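You operate a simulated robot arm through the tools that you are given. There is no shell and no other tool.

Carry out the task below with a simulated robot arm. There is one attempt and no reset: what you move stays moved.

## Task
Clean the oil spot off the medium grey sock and blot it dry.
Fine: wet the grey spotting rag on the cleaner tin, rub, blot with the white blotting rag, put both rags back, then lay the sock in the pairing bay. What is to be rubbed or washed off counts as gone when no trace of it is left.

Only the result counts: the job must be done as asked and must still hold three seconds after the hand-in. Knocking over, shifting, dropping, spilling or breaking anything else fails it.

## Robot
A 7-joint arm with a two-finger parallel gripper, fixed in place. Base frame: the origin is at the foot of the arm, x ahead of it, y to its left, z up; the work surface is at about z = 800. Readings come in mm, degrees, newtons and seconds.
Its first joint turns from -149.0 to 149.0 degrees. Payload 3.43 kg.
The tool frame sits at the grasp point between the pads (the TCP): z along the fingers, y along the line on which they close. The tips reach 30 mm beyond it. The gripper opens to 94 mm. The fingers are 28 mm wide and 10 mm thick; the gripper's body (50 by 96 mm) begins 55 mm behind the TCP.
Orientation is told as [roll, pitch, yaw] about the base's x, y, z axes, in that order, counted from this pose: with the fingers straight down and closing along the base's y, the tool's x points along the base's -x, its y along +y and its z along -z.

## Interface
- The arm moves only by the tool move_arm. Its argument "steps" is a list of rows, each an object (a shift or turn left out is 0, a gripper value left out holds the last) with "xyz": the shift along the tool's x, y, z in mm, a list of three; "turn": the turn, a rotation vector about the tool's x, y, z in degrees, a list of three; "hand": the opening, from 0 (shut) to 1 (fully open). In form: [{"xyz": [x, y, z], "turn": [rx, ry, rz], "hand": hand}, ...]. A call has 1 to 20 rows; each row shifts and turns the commanded pose from where the row before left it, along the tool's axes as they then stand. A row lasts 0.2 s, in which the tool goes at most 50 mm and 8.6 degrees; a call with a longer step from one row to the next is refused whole, and so is a gripper value outside its range. A pose out of reach is approached as far as the arm can. The call stops where the force on the tool passes 40 N (or 10 N more than at its start, if that is more) or the arm is blocked; 0.2 s more then pass. Each finger travels about 45 mm/s and halts on what it meets, pressing with about 40 N; the grip force reading is that of the motor and also rises with nothing between the fingers. The clock runs only during rows and for 0.2 s after the last one: add rows that do not move to give the fingers time. The reply holds the time, the measured pose of the TCP, the force on the tool along the base axes, the opening and the grip force, in the units named above and with some noise, with the torque about the TCP (base axes, N m) and any sound that the robot's microphone picked up.
- Cameras (640 x 400 px; columns grow to the right, rows downward): "scene" is fixed at [400.3, 650, 1599.7]; the picture's right is [0.91, 0.42, 0.00], its down [0.40, -0.87, -0.30] and it looks along [-0.13, 0.27, -0.95] (base axes); focal length 315 px, centre (320, 200). "wrist" rides on the gripper at [76, 14, -103] in the tool frame; the picture's right is [-0.18, 0.98, 0.00], its down [-0.75, -0.14, -0.64] and it looks along [-0.63, -0.12, 0.77] (tool axes); focal length 243 px, centre (320, 200). There is no depth. A picture from a camera that has moved, and an enlarged one, comes with that camera's place and axes in the base frame and with its lens.
- snapshot(camera): a new picture of that camera. The clock stands still meanwhile.
- zoom(camera, box): a new picture of the part [left, top, right, bottom] of that camera's present view, enlarged. The clock stands still meanwhile.
- close_job(): hands the job in; it is judged then, once.

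Places have to be worked out from the pictures, the camera data and where the tool is seen. Open the gripper and draw the arm clear of the work before you hand the job in, unless the task says otherwise.

The tools are called after "Call:" as a command line: name --argument value ..., lists and objects as JSON in quotes. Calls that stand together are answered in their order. move_arm: Moves the arm, as the interface text tells. Its arguments: {"type":"object","properties":{"steps":{"type":"array","items":{"type":"object","properties":{"xyz":{"type":"array","items":{"type":"number"}},"turn":{"type":"array","items":{"type":"number"}},"hand":{"type":"number"}}}}},"required":["steps"]} The other tools are called the same way: snapshot (camera) takes a picture; zoom (camera, box) takes an enlarged picture of a part of a camera's view; close_job () hands the job in.

At the start:

```text
time_s: 0.0
tcp_pos: [113.9, 799.0, 1083.0]
tcp_rot: [0.0, 0.1, 0.0]
ft_force: [-0.6, -0.5, -0.7]
torque: [0.01, -0.01, -0.02]
grip_width: 94.0
gripper_force: 0.1
```

scene: 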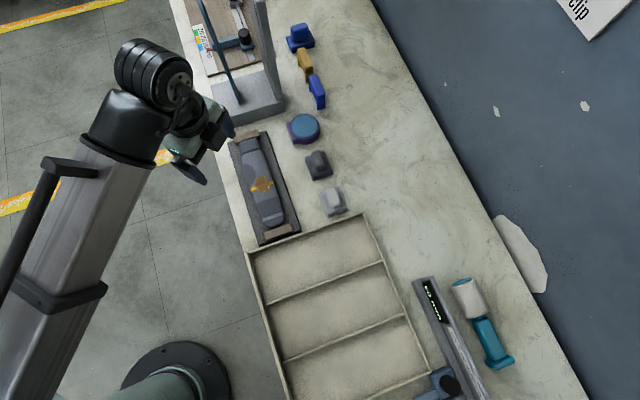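
wrist: 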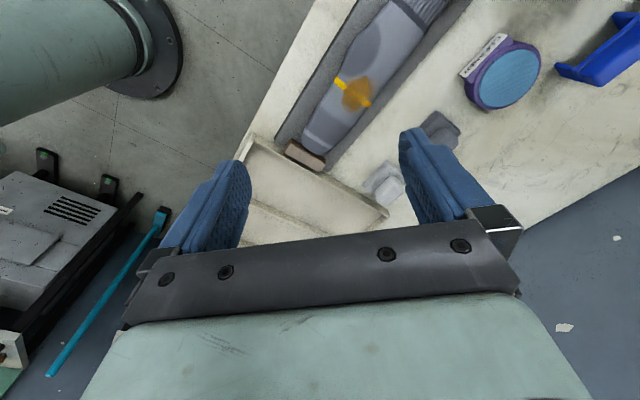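

I start by taking closer looks at the scene to locate the sock, the rags, the cleaner tin and the pairing bay.

Call:
zoom --camera "scene" --box '[220, 100, 380, 250]'

Call:
zoom --camera "scene" --box '[230, 200, 540, 400]'

Call:
zoom --camera "scene" --box '[170, 0, 350, 120]'

Call:
zoom --camera "wrist" --box '[220, 0, 640, 260]'

```text
2.67 times, centred on (300, 175) of scene
camera zoom: at [400.3, 650.0, 1599.7], right [0.91, 0.42, 0.0], down [0.4, -0.87, -0.3], along [-0.13, 0.27, -0.95], focal length 840 px, centre (373, 267)
```

zoom: 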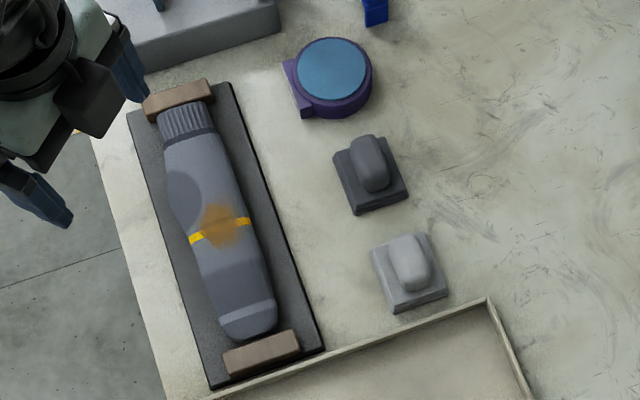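

```text
2.00 times, centred on (385, 300) of scene
camera zoom: at [400.3, 650.0, 1599.7], right [0.91, 0.42, 0.0], down [0.4, -0.87, -0.3], along [-0.13, 0.27, -0.95], focal length 630 px, centre (190, 0)
```

zoom: 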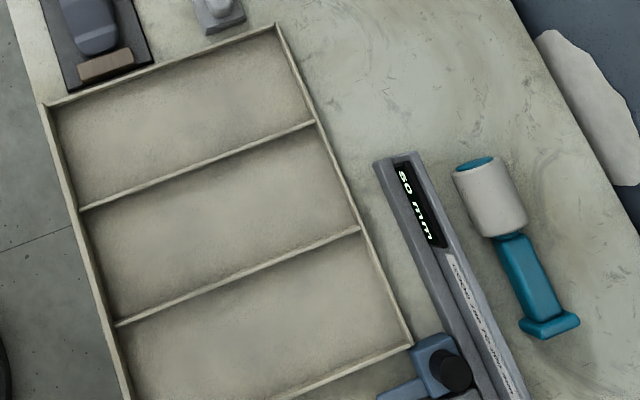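

```text
3.33 times, centred on (260, 60) of scene
camera zoom: at [400.3, 650.0, 1599.7], right [0.91, 0.42, 0.0], down [0.4, -0.87, -0.3], along [-0.13, 0.27, -0.95], focal length 1050 px, centre (520, 667)
```

zoom: 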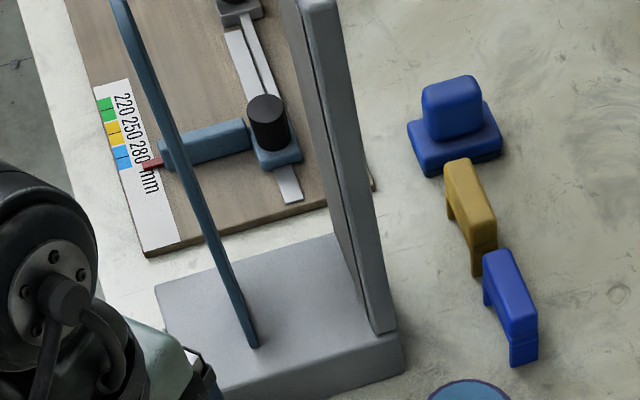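

```text
1.52 times, centred on (430, 130) of wrist
camera zoom: at [39.3, 814.3, 1186.2], right [0.18, 0.98, 0.0], down [0.75, -0.14, 0.64], along [0.63, -0.12, -0.77], focal length 370 px, centre (152, 307)
```

zoom: 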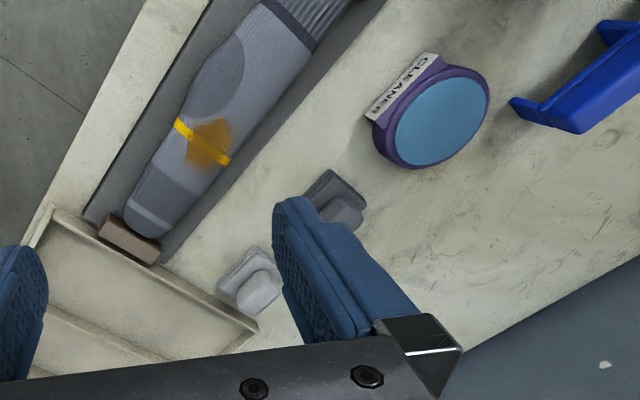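

The spot looks to be near (149, 845, 836), the tin near (171, 1046), the grey rag near (253, 960), and the white rag near (329, 889). I zoom further on each object to get shapes and grip directions.

Call:
zoom --camera "scene" --box '[285, 100, 365, 150]'

Call:
zoom --camera "scene" --box '[285, 140, 365, 190]'

Call:
zoom --camera "scene" --box '[295, 175, 375, 225]'

Call:
zoom --camera "scene" --box '[215, 120, 315, 185]'

Call:
zoom --camera "scene" --box '[225, 180, 325, 250]'

Call:
zoom --camera "scene" --box '[220, 180, 440, 320]'

```text
8.00 times, centred on (325, 125) of scene
camera zoom: at [400.3, 650.0, 1599.7], right [0.91, 0.42, 0.0], down [0.4, -0.87, -0.3], along [-0.13, 0.27, -0.95], focal length 2520 px, centre (280, 800)
```

zoom: 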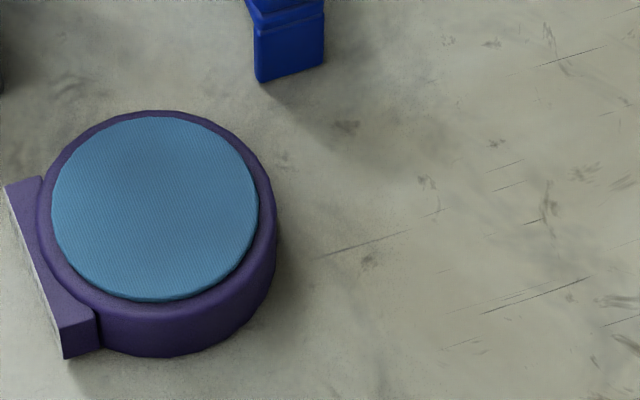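

```text
8.00 times, centred on (325, 165) of scene
camera zoom: at [400.3, 650.0, 1599.7], right [0.91, 0.42, 0.0], down [0.4, -0.87, -0.3], along [-0.13, 0.27, -0.95], focal length 2520 px, centre (280, 480)
```

zoom: 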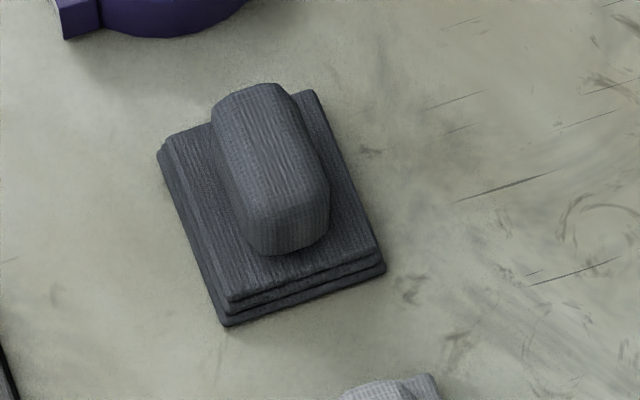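

```text
8.00 times, centred on (335, 200) of scene
camera zoom: at [400.3, 650.0, 1599.7], right [0.91, 0.42, 0.0], down [0.4, -0.87, -0.3], along [-0.13, 0.27, -0.95], focal length 2520 px, centre (200, 200)
```

zoom: 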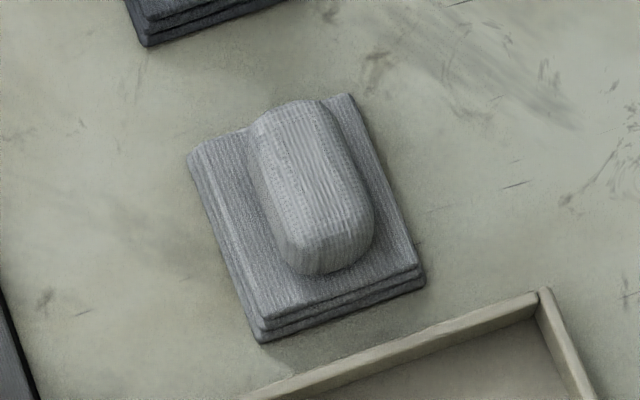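

```text
6.15 times, centred on (265, 152) of scene
camera zoom: at [400.3, 650.0, 1599.7], right [0.91, 0.42, 0.0], down [0.4, -0.87, -0.3], along [-0.13, 0.27, -0.95], focal length 1938 px, centre (658, 492)
```

zoom: 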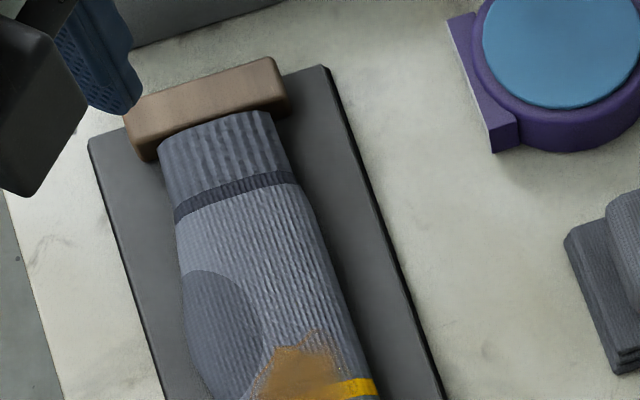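

```text
5.71 times, centred on (275, 215) of scene
camera zoom: at [400.3, 650.0, 1599.7], right [0.91, 0.42, 0.0], down [0.4, -0.87, -0.3], along [-0.13, 0.27, -0.95], focal length 1800 px, centre (577, 114)
```

zoom: 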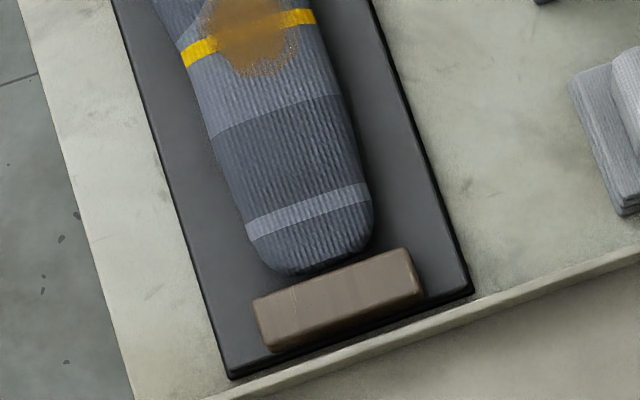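

```text
2.86 times, centred on (330, 250) of scene
camera zoom: at [400.3, 650.0, 1599.7], right [0.91, 0.42, 0.0], down [0.4, -0.87, -0.3], along [-0.13, 0.27, -0.95], focal length 900 px, centre (291, 57)
```

zoom: 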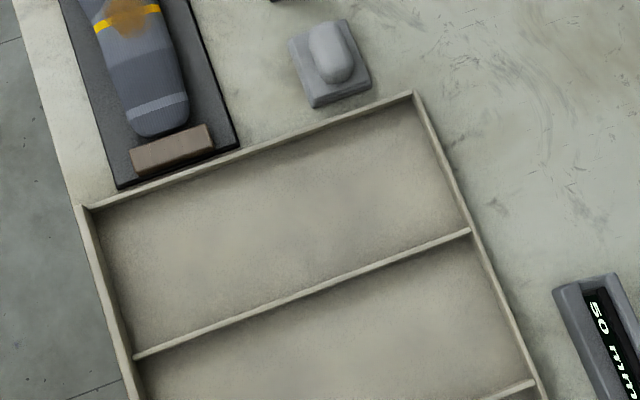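

The layout on the table is turned about 45° to the base axes. There is a three-bay tray, and I do not yet know which bay is the pairing bay, so I raise the arm and move it over the tray to look with the wrist camera.

Call:
move_arm --steps '[{"xyz": [0, 0, -40]}, {"xyz": [0, 0, -40]}, {"xyz": [0, 0, -40]}, {"xyz": [-24.5, -23.9, 0]}, {"xyz": [-24.5, -23.9, 0]}, {"xyz": [-24.5, -23.9, 0]}, {"xyz": [-24.5, -23.9, 0]}, {"xyz": [-24.5, -23.9, 0]}, {"xyz": [-24.5, -23.9, 0]}, {"xyz": [-24.5, -23.9, 0]}, {"xyz": [-24.5, -23.9, 0]}, {"xyz": [-24.5, -23.9, 0]}, {"xyz": [-24.5, -23.9, 0]}, {"turn": [0, 0, -7.5]}, {"turn": [0, 0, -7.5]}, {"turn": [0, 0, -7.5]}, {"turn": [0, 0, -7.5]}, {"turn": [0, 0, -7.5]}, {"turn": [0, 0, -7.5]}]'

Call:
snapshot --camera "wrist"

Call:
snapshot --camera "scene"

```text
time_s: 4.0
tcp_pos: [368.7, 598.5, 1123.5]
tcp_rot: [0.0, -0.5, 45.2]
ft_force: [-0.3, 0.3, -0.4]
torque: [-0.03, 0.01, -0.01]
grip_width: 94.0
gripper_force: 0.0
out of reach, approached as far as the arm can: row 3, 4, 5, 6, 7, 8, 9, 10, 11, 12, 13
```

```text
taken
camera wrist: at [305.2, 553.5, 1226.5], right [-0.57, 0.82, 0.0], down [0.63, 0.43, 0.65], along [0.53, 0.37, -0.76], focal length 243 px, centre (320, 200)
```

wrist: 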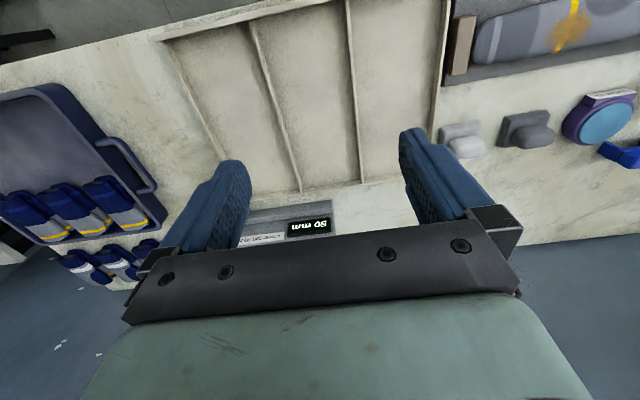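

```text
taken
```

scene: 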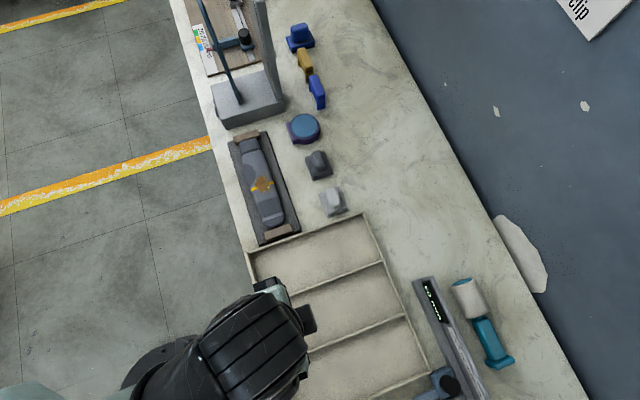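

The arm reaches at most z ≈ 1123 here. A blue tray with folded socks appears further along the table; I zoom in for labels on the bays.

Call:
zoom --camera "wrist" --box '[0, 60, 240, 300]'

Call:
zoom --camera "wrist" --box '[140, 0, 480, 230]'

Call:
zoom --camera "wrist" --box '[420, 0, 640, 180]'

Call:
zoom --camera "scene" --box '[240, 210, 440, 400]'

```text
1.67 times, centred on (120, 180) of wrist
camera zoom: at [305.2, 553.5, 1226.5], right [-0.57, 0.82, 0.0], down [0.63, 0.43, 0.65], along [0.53, 0.37, -0.76], focal length 404 px, centre (653, 233)
```

zoom: 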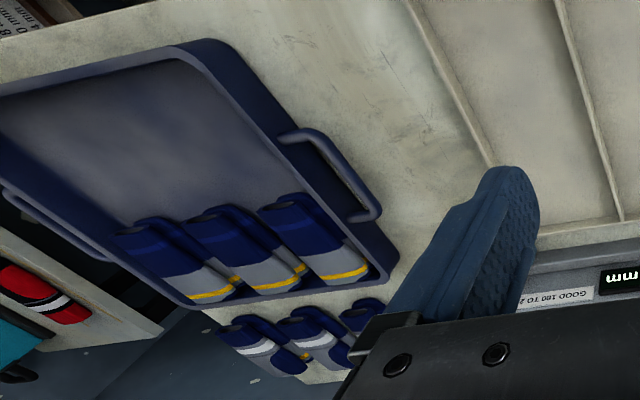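

```text
1.74 times, centred on (310, 115) of wrist
camera zoom: at [305.2, 553.5, 1226.5], right [-0.57, 0.82, 0.0], down [0.63, 0.43, 0.65], along [0.53, 0.37, -0.76], focal length 422 px, centre (337, 348)
```

zoom: 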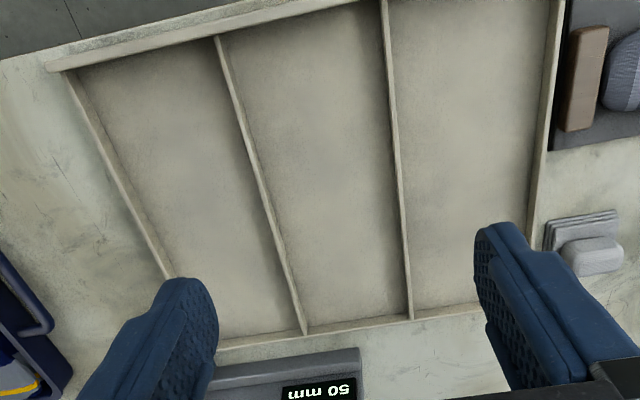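

```text
2.22 times, centred on (530, 90) of wrist
camera zoom: at [305.2, 553.5, 1226.5], right [-0.57, 0.82, 0.0], down [0.63, 0.43, 0.65], along [0.53, 0.37, -0.76], focal length 539 px, centre (-147, 444)
```

zoom: 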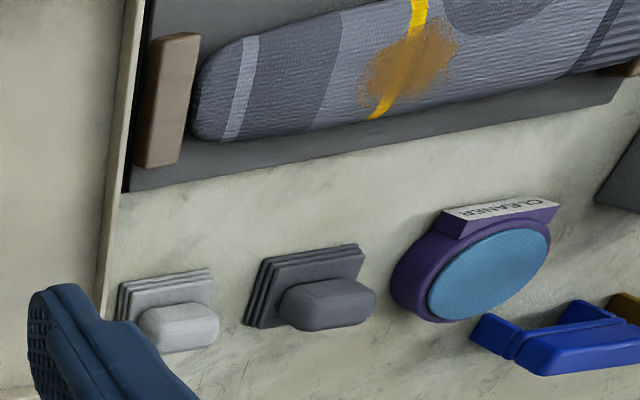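

```text
2.11 times, centred on (340, 305) of scene
camera zoom: at [400.3, 650.0, 1599.7], right [0.91, 0.42, 0.0], down [0.4, -0.87, -0.3], along [-0.13, 0.27, -0.95], focal length 663 px, centre (278, -21)
```

zoom: 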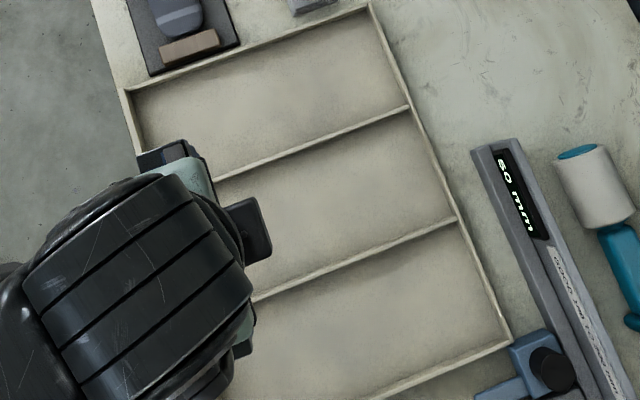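

The bays carry no visible labels here. I move along the table (towards larger a) to look at the blue tray and for any "pairing" label.

Call:
move_arm --steps '[{"xyz": [3, -45, 3]}, {"xyz": [3, -45, 3]}, {"xyz": [3, -45, 3]}, {"xyz": [3, -45, 3]}, {"xyz": [3, -45, 3]}, {"xyz": [3, -45, 3]}, {"xyz": [3, -45, 3]}, {"xyz": [3, -45, 3]}]'

Call:
snapshot --camera "wrist"

Call:
snapshot --camera "scene"

```text
time_s: 4.5
tcp_pos: [411.2, 554.5, 1116.8]
tcp_rot: [0.1, -0.9, 44.6]
ft_force: [2.5, 0.1, -2.9]
torque: [0.17, 0.19, 0.14]
grip_width: 93.7
gripper_force: 0.1
out of reach, approached as far as the arm can: row 1
stopped in row 2: the force on the tool passed its limit at 46 N (the readings are from after the stop); the commanded pose is now the measured one
```

```text
taken
camera wrist: at [347.4, 509.3, 1218.3], right [-0.56, 0.83, 0.01], down [0.63, 0.42, 0.65], along [0.54, 0.37, -0.76], focal length 243 px, centre (320, 200)
```

wrist: 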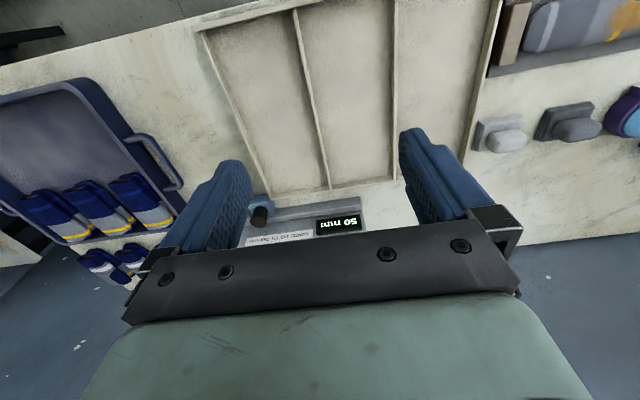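

```text
taken
```

scene: 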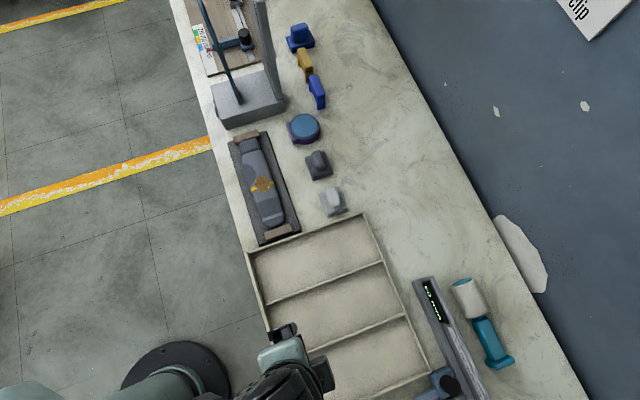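

The stop looks like a jerk from the out-of-reach limit rather than a contact (no object near). I lower slightly and continue in smaller steps.

Call:
move_arm --steps '[{"xyz": [0, 0, 10]}, {"xyz": [0, 0, 15]}, {"xyz": [2, -10, 10]}, {"xyz": [2, -20, 0]}, {"xyz": [2, -25, 0]}, {"xyz": [2, -25, 0]}, {"xyz": [2, -25, 0]}, {"xyz": [2, -25, 0]}, {"xyz": [2, -25, 0]}, {"xyz": [2, -25, 0]}, {"xyz": [2, -25, 0]}, {"xyz": [2, -25, 0]}, {"xyz": [2, -25, 0]}, {"xyz": [2, -20, 0]}, {"xyz": [0, -10, 0]}]'

Call:
snapshot --camera "wrist"

Call:
snapshot --camera "scene"

```text
time_s: 7.7
tcp_pos: [594.3, 334.8, 1080.4]
tcp_rot: [0.2, -0.9, 44.7]
ft_force: [0.1, 0.2, 0.0]
torque: [0.02, 0.04, -0.03]
grip_width: 94.0
gripper_force: 0.2
```

```text
taken
camera wrist: at [530.0, 290.2, 1181.8], right [-0.56, 0.83, 0.01], down [0.63, 0.42, 0.65], along [0.54, 0.37, -0.76], focal length 243 px, centre (320, 200)
```

wrist: 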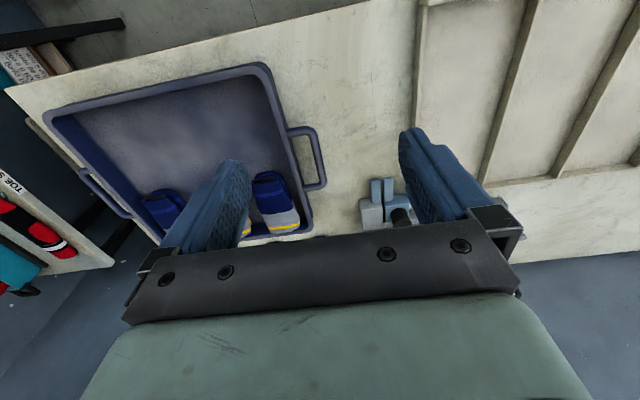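

```text
taken
```

scene: 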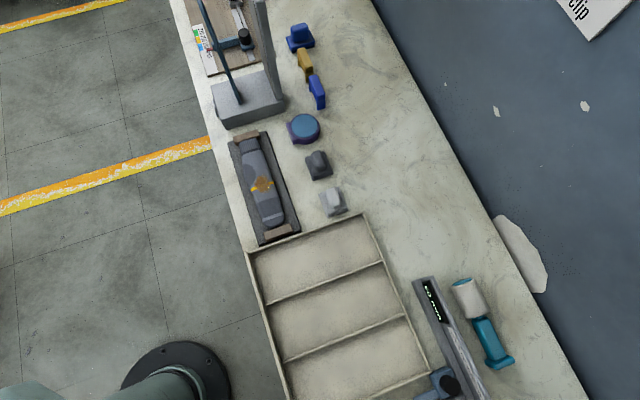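

Call:
zoom --camera "wrist" --box '[0, 0, 200, 300]'

Call:
zoom --camera "scene" --box '[240, 200, 520, 400]'

```text
1.33 times, centred on (100, 150) of wrist
camera zoom: at [530.0, 290.2, 1181.8], right [-0.56, 0.83, 0.01], down [0.63, 0.42, 0.65], along [0.54, 0.37, -0.76], focal length 324 px, centre (613, 267)
```

zoom: 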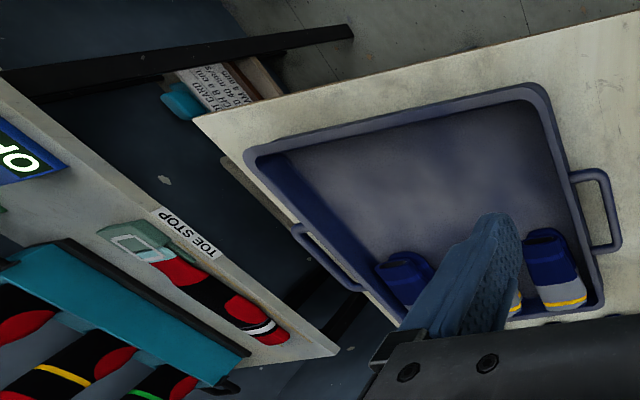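

```text
2.00 times, centred on (380, 300) of scene
camera zoom: at [400.3, 650.0, 1599.7], right [0.91, 0.42, 0.0], down [0.4, -0.87, -0.3], along [-0.13, 0.27, -0.95], focal length 630 px, centre (200, 0)
```

zoom: 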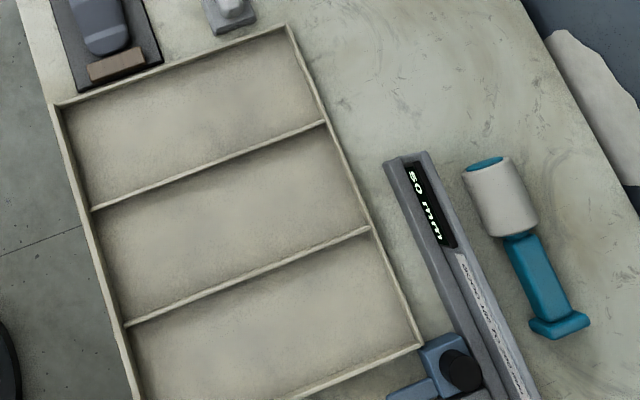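

The neighbouring stations are just surroundings. I'll check the front face of the three-bay tray for labels by placing the camera lower and further back.

Call:
move_arm --steps '[{"xyz": [2, 10, 3]}, {"xyz": [6, 22, 7]}, {"xyz": [6, 22, 7]}, {"xyz": [6, 22, 7]}, {"xyz": [6, 22, 7]}, {"xyz": [6, 22, 7]}, {"xyz": [6, 22, 7]}, {"xyz": [6, 22, 7]}, {"xyz": [6, 22, 7]}, {"xyz": [6, 22, 7]}, {"xyz": [6, 22, 7]}, {"xyz": [6, 22, 7]}, {"xyz": [6, 22, 7]}, {"xyz": [6, 22, 7]}, {"xyz": [4, 15, 7]}, {"xyz": [2, 8, 2]}]'

Call:
snapshot --camera "wrist"

Call:
zoom --camera "wrist" --box '[140, 0, 640, 240]'

```text
time_s: 11.1
tcp_pos: [311.7, 502.6, 976.1]
tcp_rot: [0.2, -0.8, 44.6]
ft_force: [0.1, 0.3, 0.2]
torque: [0.05, 0.02, 0.01]
grip_width: 94.2
gripper_force: 0.0
```

```text
taken
camera wrist: at [246.0, 458.3, 1077.6], right [-0.56, 0.83, 0.01], down [0.63, 0.42, 0.65], along [0.54, 0.37, -0.76], focal length 243 px, centre (320, 200)
```

wrist: 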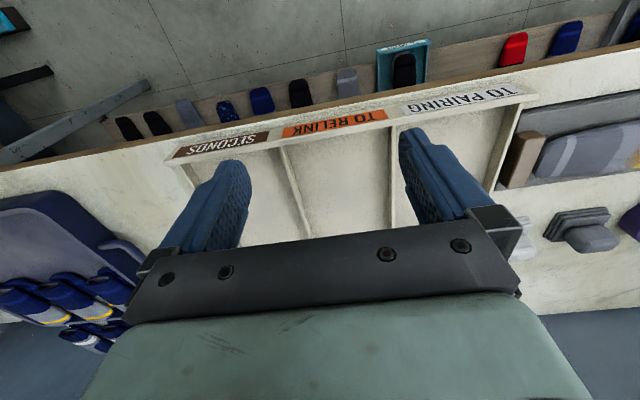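

```text
1.28 times, centred on (390, 120) of wrist
camera zoom: at [246.0, 458.3, 1077.6], right [-0.56, 0.83, 0.01], down [0.63, 0.42, 0.65], along [0.54, 0.37, -0.76], focal length 311 px, centre (230, 302)
```

zoom: 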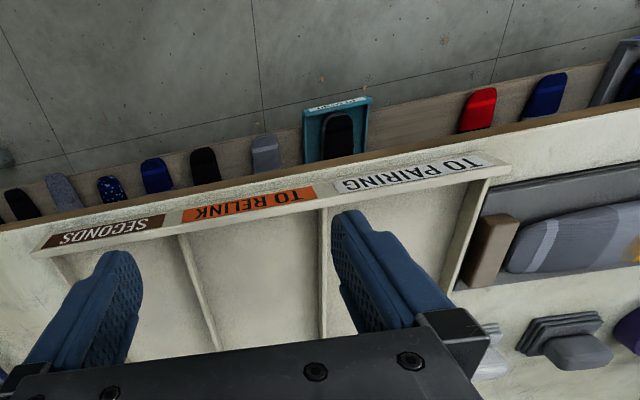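

The tray labels read "TO PAIRING" on the bay next to the sock board, so the pairing bay is at a ≈ -340…-207, b ≈ 612…917 (in the 45° frame). Next I go look at the grey rag and tin up close.

Call:
move_arm --steps '[{"xyz": [0, 5, 0], "turn": [0.2, 0.8, -0.4]}, {"xyz": [-4, 10, 0]}, {"xyz": [-12, 23, -4]}, {"xyz": [-12, 25, -4]}, {"xyz": [-12, 25, -4]}, {"xyz": [-12, 25, -4]}, {"xyz": [-12, 25, -4]}, {"xyz": [-12, 25, -4]}, {"xyz": [-12, 25, -4]}, {"xyz": [-12, 25, -4]}, {"xyz": [-12, 25, 0]}, {"xyz": [-12, 25, 0]}, {"xyz": [-12, 25, 6]}, {"xyz": [-12, 25, 10]}, {"xyz": [-12, 20, 15]}, {"xyz": [-12, 15, 15]}, {"xyz": [-8, 10, 10]}, {"xyz": [-4, 5, 4]}]'

Call:
snapshot --camera "wrist"

Call:
snapshot --camera "scene"

```text
time_s: 14.9
tcp_pos: [183.1, 889.5, 949.1]
tcp_rot: [0.0, -0.1, 45.1]
ft_force: [0.3, 0.2, -0.5]
torque: [0.03, -0.01, -0.02]
grip_width: 94.0
gripper_force: 0.0
```

```text
taken
camera wrist: at [119.7, 845.5, 1052.2], right [-0.57, 0.82, 0.0], down [0.63, 0.43, 0.64], along [0.53, 0.36, -0.77], focal length 243 px, centre (320, 200)
```

wrist: 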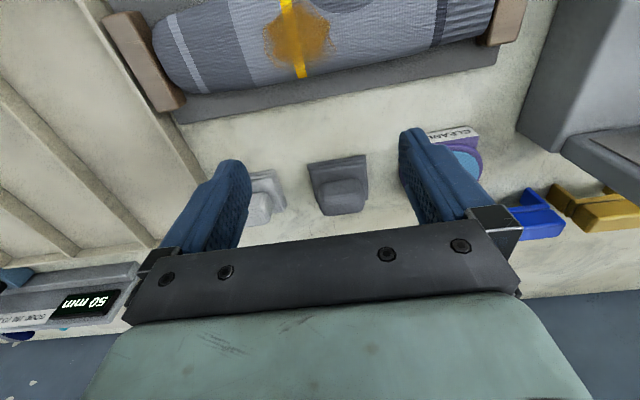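

```text
taken
```

scene: 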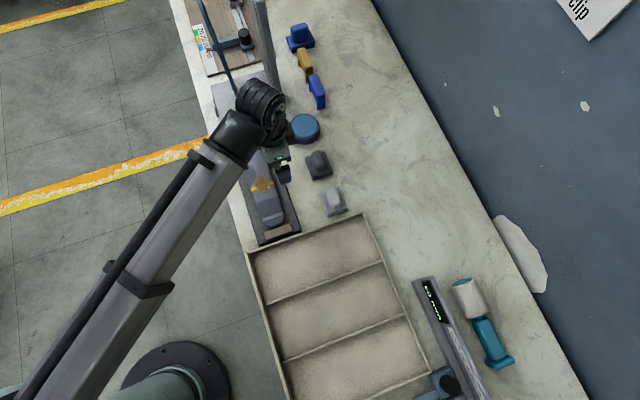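

Call:
zoom --camera "wrist" --box '[230, 130, 410, 240]'

Call:
zoom --camera "wrist" --box '[140, 0, 540, 140]'

```text
3.56 times, centred on (320, 185) of wrist
camera zoom: at [119.7, 845.5, 1052.2], right [-0.57, 0.82, 0.0], down [0.63, 0.43, 0.64], along [0.53, 0.36, -0.77], focal length 863 px, centre (320, 253)
```

zoom: 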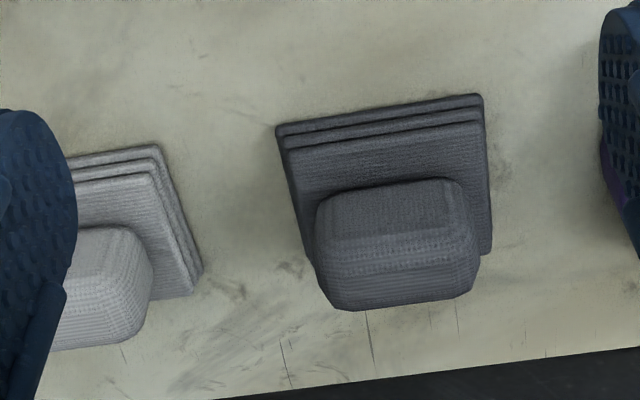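

```text
1.60 times, centred on (340, 70) of wrist
camera zoom: at [119.7, 845.5, 1052.2], right [-0.57, 0.82, 0.0], down [0.63, 0.43, 0.64], along [0.53, 0.36, -0.77], focal length 388 px, centre (288, 408)
```

zoom: 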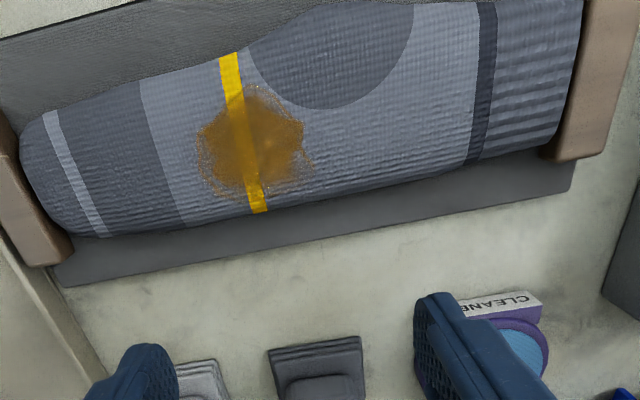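

The rag is about 68 × 60 mm with a bevelled handle (~51 mm along a, ~30 mm along b), and the tin lies at r ≈ 1060, beyond upright reach. I test the reach over the tin with the tool tilted 30° forward (about the closing axis), staying above everything.

Call:
move_arm --steps '[{"turn": [0, -6, 0], "hand": 0.7}, {"turn": [0, -8, 0]}, {"turn": [0, -8, 0]}, {"turn": [0, -8, 0]}, {"xyz": [-3, 7, 5]}, {"xyz": [-6, 15, 10]}, {"xyz": [-6, 15, 10]}, {"xyz": [-6, 15, 10]}, {"xyz": [-6, 15, 10]}, {"xyz": [-6, 15, 10]}, {"xyz": [-6, 15, 10]}, {"xyz": [-6, 15, 10]}, {"xyz": [-4, 7.5, 10]}]'

Call:
snapshot --camera "wrist"

Call:
snapshot --camera "scene"

```text
time_s: 17.7
tcp_pos: [158.2, 1034.2, 898.9]
tcp_rot: [0.1, -30.1, 45.1]
ft_force: [0.4, -0.5, -0.1]
torque: [0.03, -0.02, 0.0]
grip_width: 65.9
gripper_force: 0.1
```

```text
taken
camera wrist: at [66.6, 961.5, 950.9], right [-0.58, 0.81, 0.09], down [0.33, 0.13, 0.93], along [0.74, 0.58, -0.35], focal length 243 px, centre (320, 200)
```

wrist: 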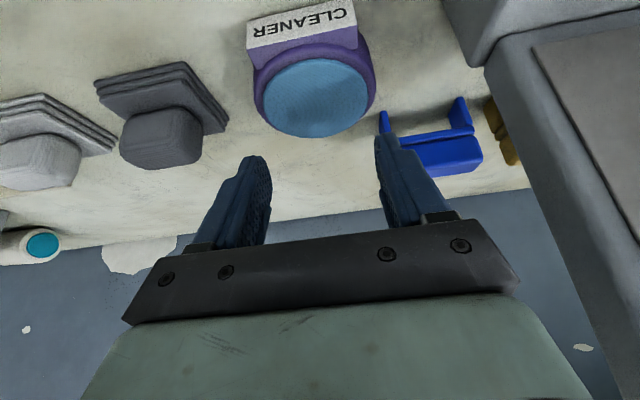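

```text
taken
```

scene: 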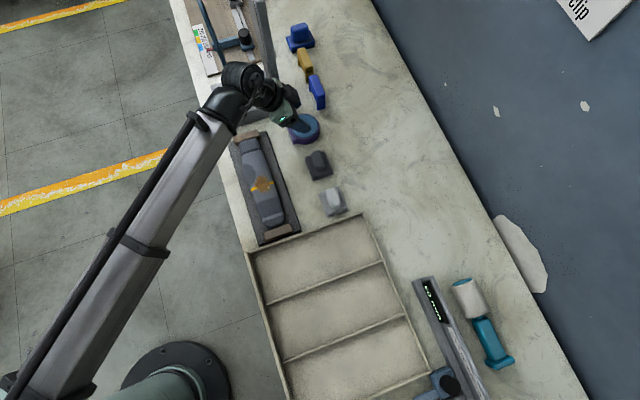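

The tilted pose reaches over the tin easily, and the tin centre computes to about (a -619.5, b 858, z 827). I use this low view to measure the rag and tin heights.

Call:
zoom --camera "wrist" --box '[0, 40, 240, 200]'

Call:
zoom --camera "wrist" --box '[220, 0, 540, 200]'

```text
2.50 times, centred on (120, 120) of wrist
camera zoom: at [66.6, 961.5, 950.9], right [-0.58, 0.81, 0.09], down [0.33, 0.13, 0.93], along [0.74, 0.58, -0.35], focal length 606 px, centre (820, 400)
```

zoom: 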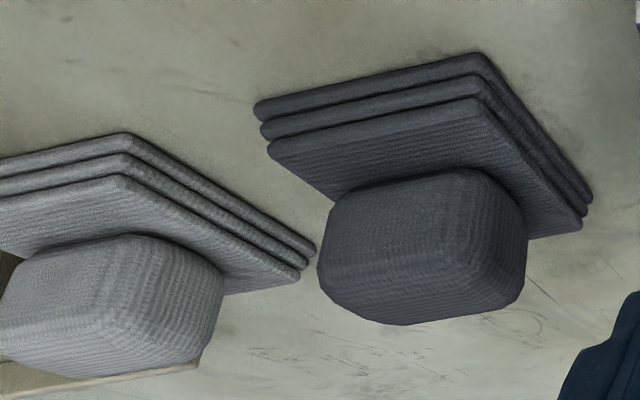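

```text
2.00 times, centred on (380, 100) of wrist
camera zoom: at [66.6, 961.5, 950.9], right [-0.58, 0.81, 0.09], down [0.33, 0.13, 0.93], along [0.74, 0.58, -0.35], focal length 485 px, centre (200, 400)
```

zoom: 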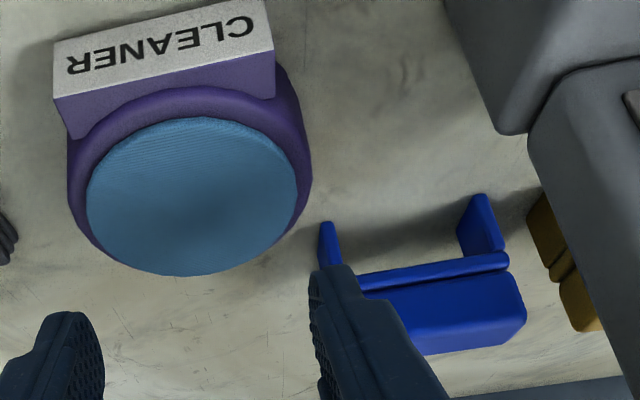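

The rag base top is at z ≈ 816, and the handle top is at z ≈ 847, centred about (a -504, b 862). I move over the grey rag at the same tilt, opening to ~80 mm, and check alignment before descending.

Call:
move_arm --steps '[{"xyz": [0, -6, 0], "hand": 0.85}, {"xyz": [-1, -15, 0.5]}, {"xyz": [-1, -20, 0.5]}, {"xyz": [-1, -20, 0.5]}, {"xyz": [-1, -20, 0.5]}, {"xyz": [-1, -18, 0.5]}, {"xyz": [-1, -10, 0.5]}, {"xyz": [0, -5, 0.4]}, {"xyz": [0, -1.4, 0]}, {}]'

Call:
snapshot --camera "wrist"

Call:
zoom --camera "scene" --box '[240, 60, 400, 220]'

```text
time_s: 19.9
tcp_pos: [245.8, 956.5, 899.7]
tcp_rot: [0.0, -30.2, 45.2]
ft_force: [-0.3, -0.3, -0.6]
torque: [0.0, 0.0, -0.02]
grip_width: 79.8
gripper_force: 0.1
```

```text
taken
camera wrist: at [153.9, 883.7, 950.5], right [-0.58, 0.81, 0.09], down [0.33, 0.13, 0.93], along [0.74, 0.58, -0.35], focal length 243 px, centre (320, 200)
```

wrist: 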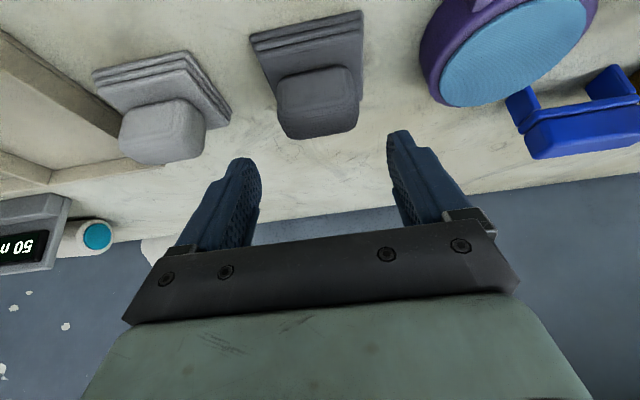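

```text
2.50 times, centred on (320, 140) of scene
camera zoom: at [400.3, 650.0, 1599.7], right [0.91, 0.42, 0.0], down [0.4, -0.87, -0.3], along [-0.13, 0.27, -0.95], focal length 788 px, centre (320, 350)
```

zoom: 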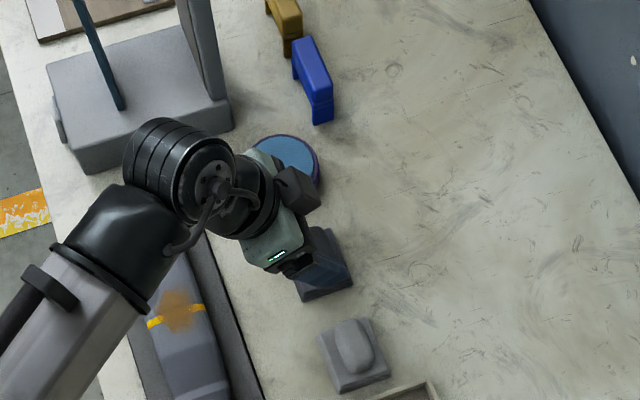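

Alignment is good (handle centre a ≈ -504.5, b ≈ 863). I shift 2 mm and descend 46 mm vertically onto the handle, then check before closing.

Call:
move_arm --steps '[{"xyz": [2.5, 2, 4.33]}, {"xyz": [5, 0, 8.66]}, {"xyz": [5, 0, 8.66]}, {"xyz": [5, 0, 8.66]}, {"xyz": [3, 0, 5.2]}, {"xyz": [2, 0, 3.46]}, {"xyz": [0.5, 0, 0.87]}, {}]'

Call:
snapshot --camera "wrist"

Call:
zoom --camera "scene" --box '[280, 120, 360, 200]'

```text
time_s: 21.7
tcp_pos: [243.3, 958.1, 853.3]
tcp_rot: [-0.1, -30.1, 45.0]
ft_force: [-0.5, -0.6, -0.5]
torque: [0.01, -0.02, 0.01]
grip_width: 80.1
gripper_force: 0.0
```

```text
taken
camera wrist: at [151.2, 885.2, 905.2], right [-0.58, 0.81, 0.09], down [0.33, 0.13, 0.93], along [0.74, 0.58, -0.35], focal length 243 px, centre (320, 200)
```

wrist: 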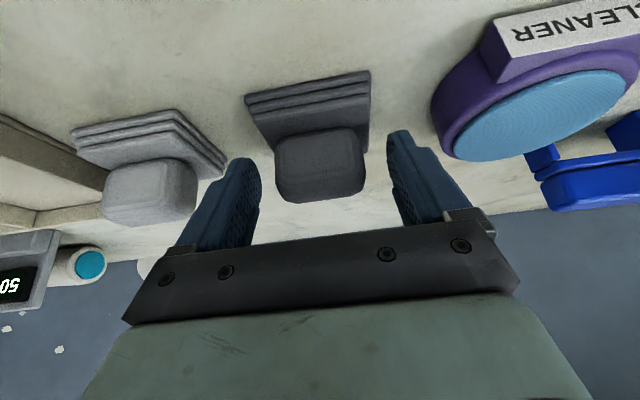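

```text
5.00 times, centred on (320, 160) of scene
camera zoom: at [400.3, 650.0, 1599.7], right [0.91, 0.42, 0.0], down [0.4, -0.87, -0.3], along [-0.13, 0.27, -0.95], focal length 1575 px, centre (320, 400)
```

zoom: 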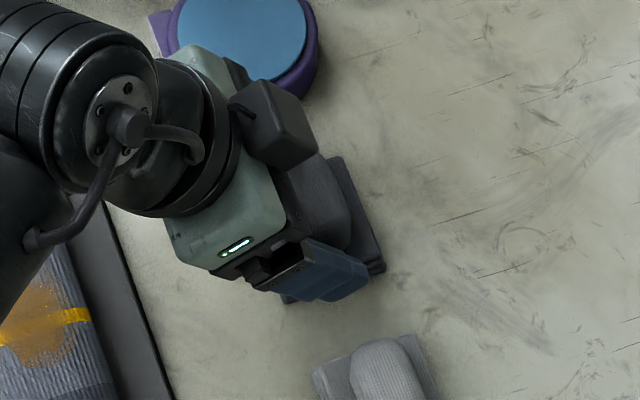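

The fingers straddle the handle properly. I close on the handle.

Call:
move_arm --steps '[{"hand": 0.3}, {"hand": 0.0}, {}, {}, {}, {}]'

Call:
snapshot --camera "wrist"

```text
time_s: 23.1
tcp_pos: [242.4, 956.3, 856.0]
tcp_rot: [0.0, -30.1, 45.1]
ft_force: [-0.2, 0.8, 5.7]
torque: [0.1, -0.08, -0.05]
grip_width: 51.2
gripper_force: 39.8
```

```text
taken
camera wrist: at [151.2, 885.1, 905.5], right [-0.58, 0.81, 0.09], down [0.33, 0.13, 0.93], along [0.74, 0.58, -0.35], focal length 243 px, centre (320, 200)
```

wrist: 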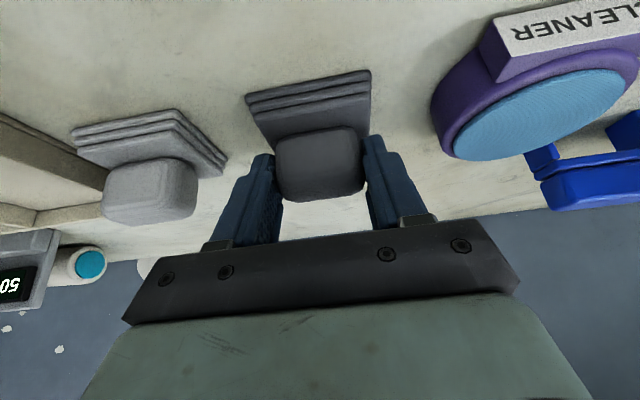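

The handle is gripped at 51 mm with ~40 N. I lift 45 mm straight up and check it comes along.

Call:
move_arm --steps '[{"xyz": [-1, 0, -1.73]}, {"xyz": [-2, 0, -3.46]}, {"xyz": [-4, 0, -6.93]}, {"xyz": [-5, 0, -8.66]}, {"xyz": [-5, 0, -8.66]}, {"xyz": [-4, 0, -6.93]}, {"xyz": [-1.5, 0, -2.6]}, {}]'

Call:
snapshot --camera "wrist"

Call:
zoom --camera "scene" --box '[260, 90, 380, 210]'

```text
time_s: 24.9
tcp_pos: [243.0, 958.6, 898.3]
tcp_rot: [0.0, -30.1, 45.1]
ft_force: [-0.6, -0.4, -1.0]
torque: [0.01, 0.0, 0.0]
grip_width: 51.1
gripper_force: 40.6
```

```text
taken
camera wrist: at [151.9, 885.6, 949.5], right [-0.58, 0.81, 0.09], down [0.33, 0.14, 0.93], along [0.74, 0.58, -0.35], focal length 243 px, centre (320, 200)
```

wrist: 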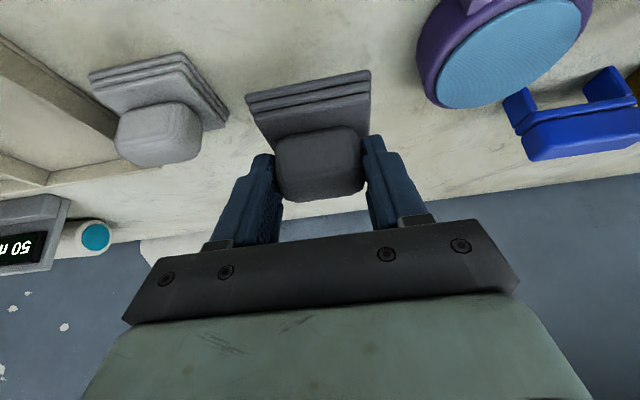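

```text
3.33 times, centred on (320, 150) of scene
camera zoom: at [400.3, 650.0, 1599.7], right [0.91, 0.42, 0.0], down [0.4, -0.87, -0.3], along [-0.13, 0.27, -0.95], focal length 1050 px, centre (320, 367)
```

zoom: 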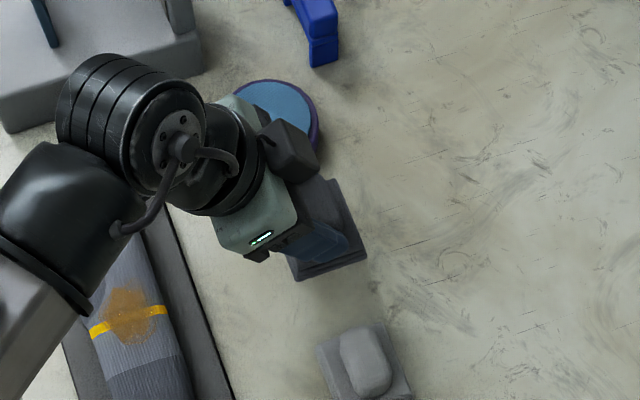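

The rag hangs in the grip unmoved relative to the camera. I carry it over to the tin (114.7 mm towards -a).

Call:
move_arm --steps '[{"xyz": [0, 5, 0]}, {"xyz": [0.3, 12, -0.2]}, {"xyz": [0.3, 18, -0.2]}, {"xyz": [0.3, 20, -0.2]}, {"xyz": [0.3, 20, -0.2]}, {"xyz": [0.3, 18, -0.2]}, {"xyz": [0.3, 12, -0.1]}, {"xyz": [0.1, 7, 0]}, {"xyz": [0, 2.7, 0]}, {}]'

Call:
snapshot --camera "wrist"

Call:
zoom --camera "scene" --box '[240, 60, 360, 180]'

```text
time_s: 27.1
tcp_pos: [161.4, 1038.1, 898.2]
tcp_rot: [0.0, -30.1, 45.1]
ft_force: [-0.2, -0.2, -0.1]
torque: [0.01, -0.03, -0.03]
grip_width: 51.2
gripper_force: 40.0
```

```text
taken
camera wrist: at [68.9, 965.0, 949.4], right [-0.58, 0.81, 0.09], down [0.33, 0.13, 0.93], along [0.74, 0.58, -0.35], focal length 243 px, centre (320, 200)
```

wrist: 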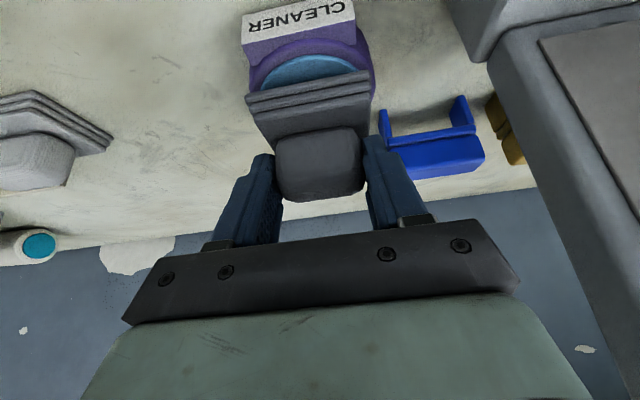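

```text
3.33 times, centred on (300, 120) of scene
camera zoom: at [400.3, 650.0, 1599.7], right [0.91, 0.42, 0.0], down [0.4, -0.87, -0.3], along [-0.13, 0.27, -0.95], focal length 1050 px, centre (387, 467)
```

zoom: 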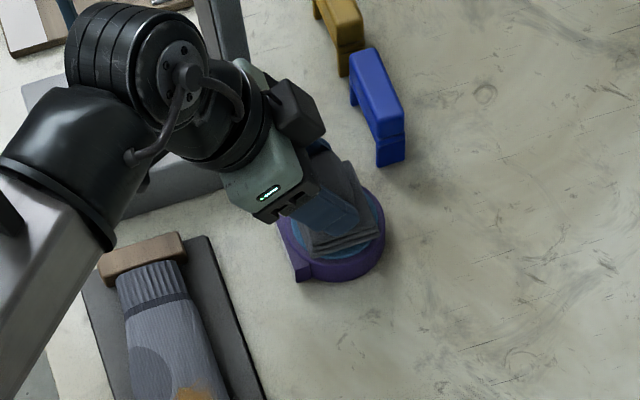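

The rag sits centred over the pad in both views. I lower it 14 mm, then feel for contact.

Call:
move_arm --steps '[{"xyz": [1, 0, 1.73]}, {"xyz": [2, 0, 3.46]}, {"xyz": [2, 0, 3.46]}, {"xyz": [1, 0, 1.73]}, {"xyz": [0.5, 0, 0.87]}, {"xyz": [0.5, 0, 0.87]}, {}]'

```text
time_s: 28.9
tcp_pos: [161.5, 1038.1, 889.3]
tcp_rot: [0.2, -30.4, 45.1]
ft_force: [-1.9, -4.4, 9.7]
torque: [-0.33, 0.12, -0.01]
grip_width: 51.0
gripper_force: 40.4
stopped in row 7: the force on the tool passed its limit at 41 N (the readings are from after the stop); the commanded pose is now the measured one
```

Contact came a bit earlier than expected (pad near z ≈ 835) and is now pressing at ~10 N. I check the tin and rag with both cameras.

Call:
snapshot --camera "wrist"

Call:
zoom --camera "scene" --box '[240, 60, 360, 180]'

```text
taken
camera wrist: at [69.3, 964.9, 938.9], right [-0.58, 0.81, 0.1], down [0.33, 0.13, 0.93], along [0.74, 0.58, -0.34], focal length 243 px, centre (320, 200)
```

wrist: 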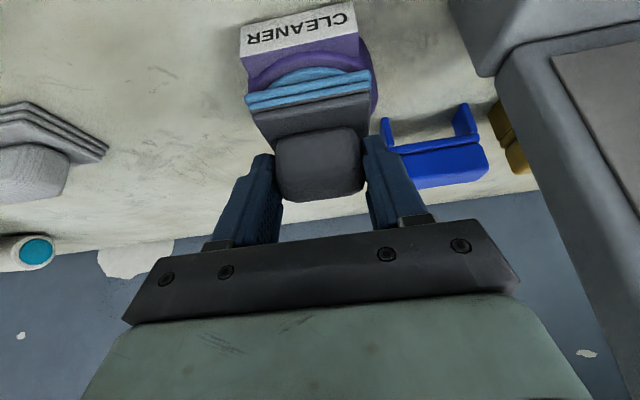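

```text
3.33 times, centred on (300, 120) of scene
camera zoom: at [400.3, 650.0, 1599.7], right [0.91, 0.42, 0.0], down [0.4, -0.87, -0.3], along [-0.13, 0.27, -0.95], focal length 1050 px, centre (387, 467)
```

zoom: 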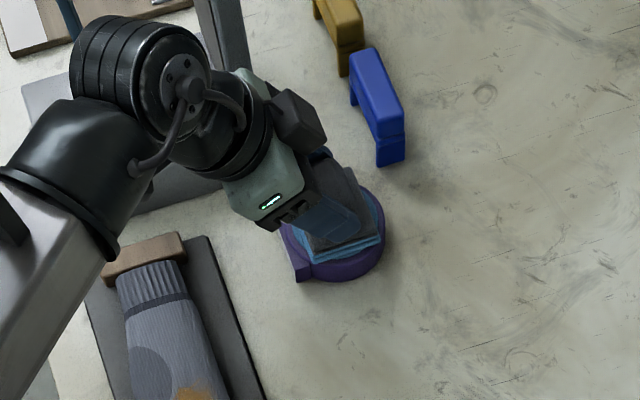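

The rag's lower layers have turned blue, so it is taking up cleaner. I hold gentle pressure for about a second to wet it thoroughly.

Call:
move_arm --steps '[{"xyz": [0.3, 0, 0.5]}, {}, {}, {}, {}, {}]'

Call:
zoom --camera "wrist" --box '[220, 0, 420, 220]'

```text
time_s: 30.3
tcp_pos: [161.0, 1038.4, 887.8]
tcp_rot: [0.1, -30.6, 45.2]
ft_force: [-0.7, 1.3, 33.9]
torque: [0.19, -0.24, 0.02]
grip_width: 51.1
gripper_force: 40.1
```

```text
1.82 times, centred on (320, 110) of wrist
camera zoom: at [69.6, 965.0, 938.3], right [-0.59, 0.8, 0.1], down [0.33, 0.13, 0.94], along [0.74, 0.58, -0.34], focal length 441 px, centre (320, 364)
```

zoom: 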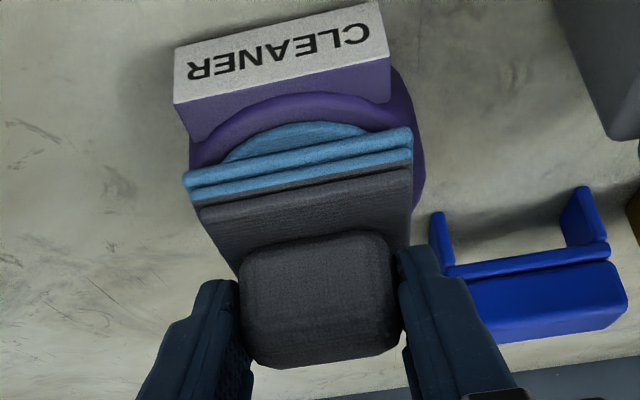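

Now the rag is wet (34 N was firm enough). I lift it off the tin and carry it towards the spot, centred at about (a -494, b 701), stopping well above the sock.

Call:
move_arm --steps '[{"xyz": [-1, 0, -1.73]}, {"xyz": [-3, 0, -5.2]}, {"xyz": [-4, 0, -6.9]}, {"xyz": [-3, 0, -5.2]}, {"xyz": [5, -5, -5]}, {"xyz": [10, -10, -8.5]}, {"xyz": [14, -14, -10.5]}, {"xyz": [14, -14, -10.5]}, {"xyz": [14, -14, -10.5]}, {"xyz": [14, -14, -10.5]}, {"xyz": [14, -14, -10.5]}, {"xyz": [14, -14, -10.5]}, {"xyz": [13, -13, -9.5]}, {"xyz": [9, -9, -7]}, {"xyz": [4.5, -4, -2.6]}, {}]'

Call:
snapshot --camera "wrist"

Call:
zoom --camera "scene" --box '[200, 90, 360, 250]'

```text
time_s: 33.7
tcp_pos: [139.8, 839.1, 927.3]
tcp_rot: [0.1, -30.3, 45.0]
ft_force: [-0.2, 0.4, 0.0]
torque: [0.0, -0.01, -0.04]
grip_width: 51.0
gripper_force: 40.4
```

```text
taken
camera wrist: at [47.7, 765.8, 977.7], right [-0.59, 0.81, 0.09], down [0.33, 0.13, 0.93], along [0.74, 0.58, -0.34], focal length 243 px, centre (320, 200)
```

wrist: 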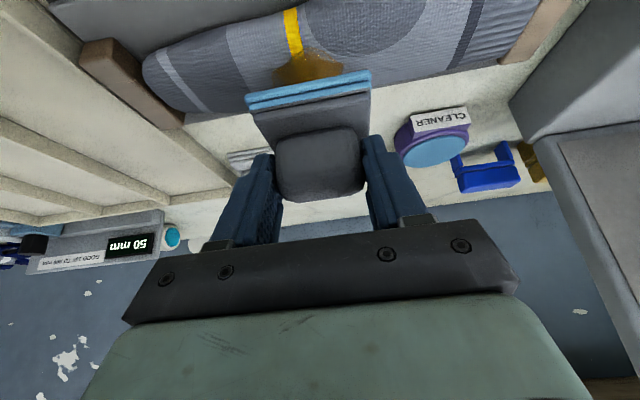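

```text
2.50 times, centred on (280, 170) of scene
camera zoom: at [400.3, 650.0, 1599.7], right [0.91, 0.42, 0.0], down [0.4, -0.87, -0.3], along [-0.13, 0.27, -0.95], focal length 788 px, centre (420, 275)
```

zoom: 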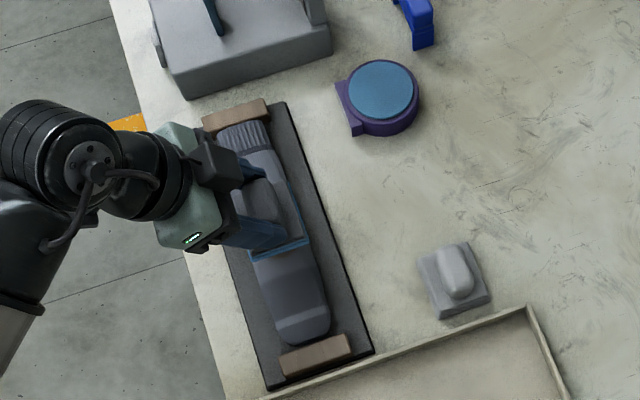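

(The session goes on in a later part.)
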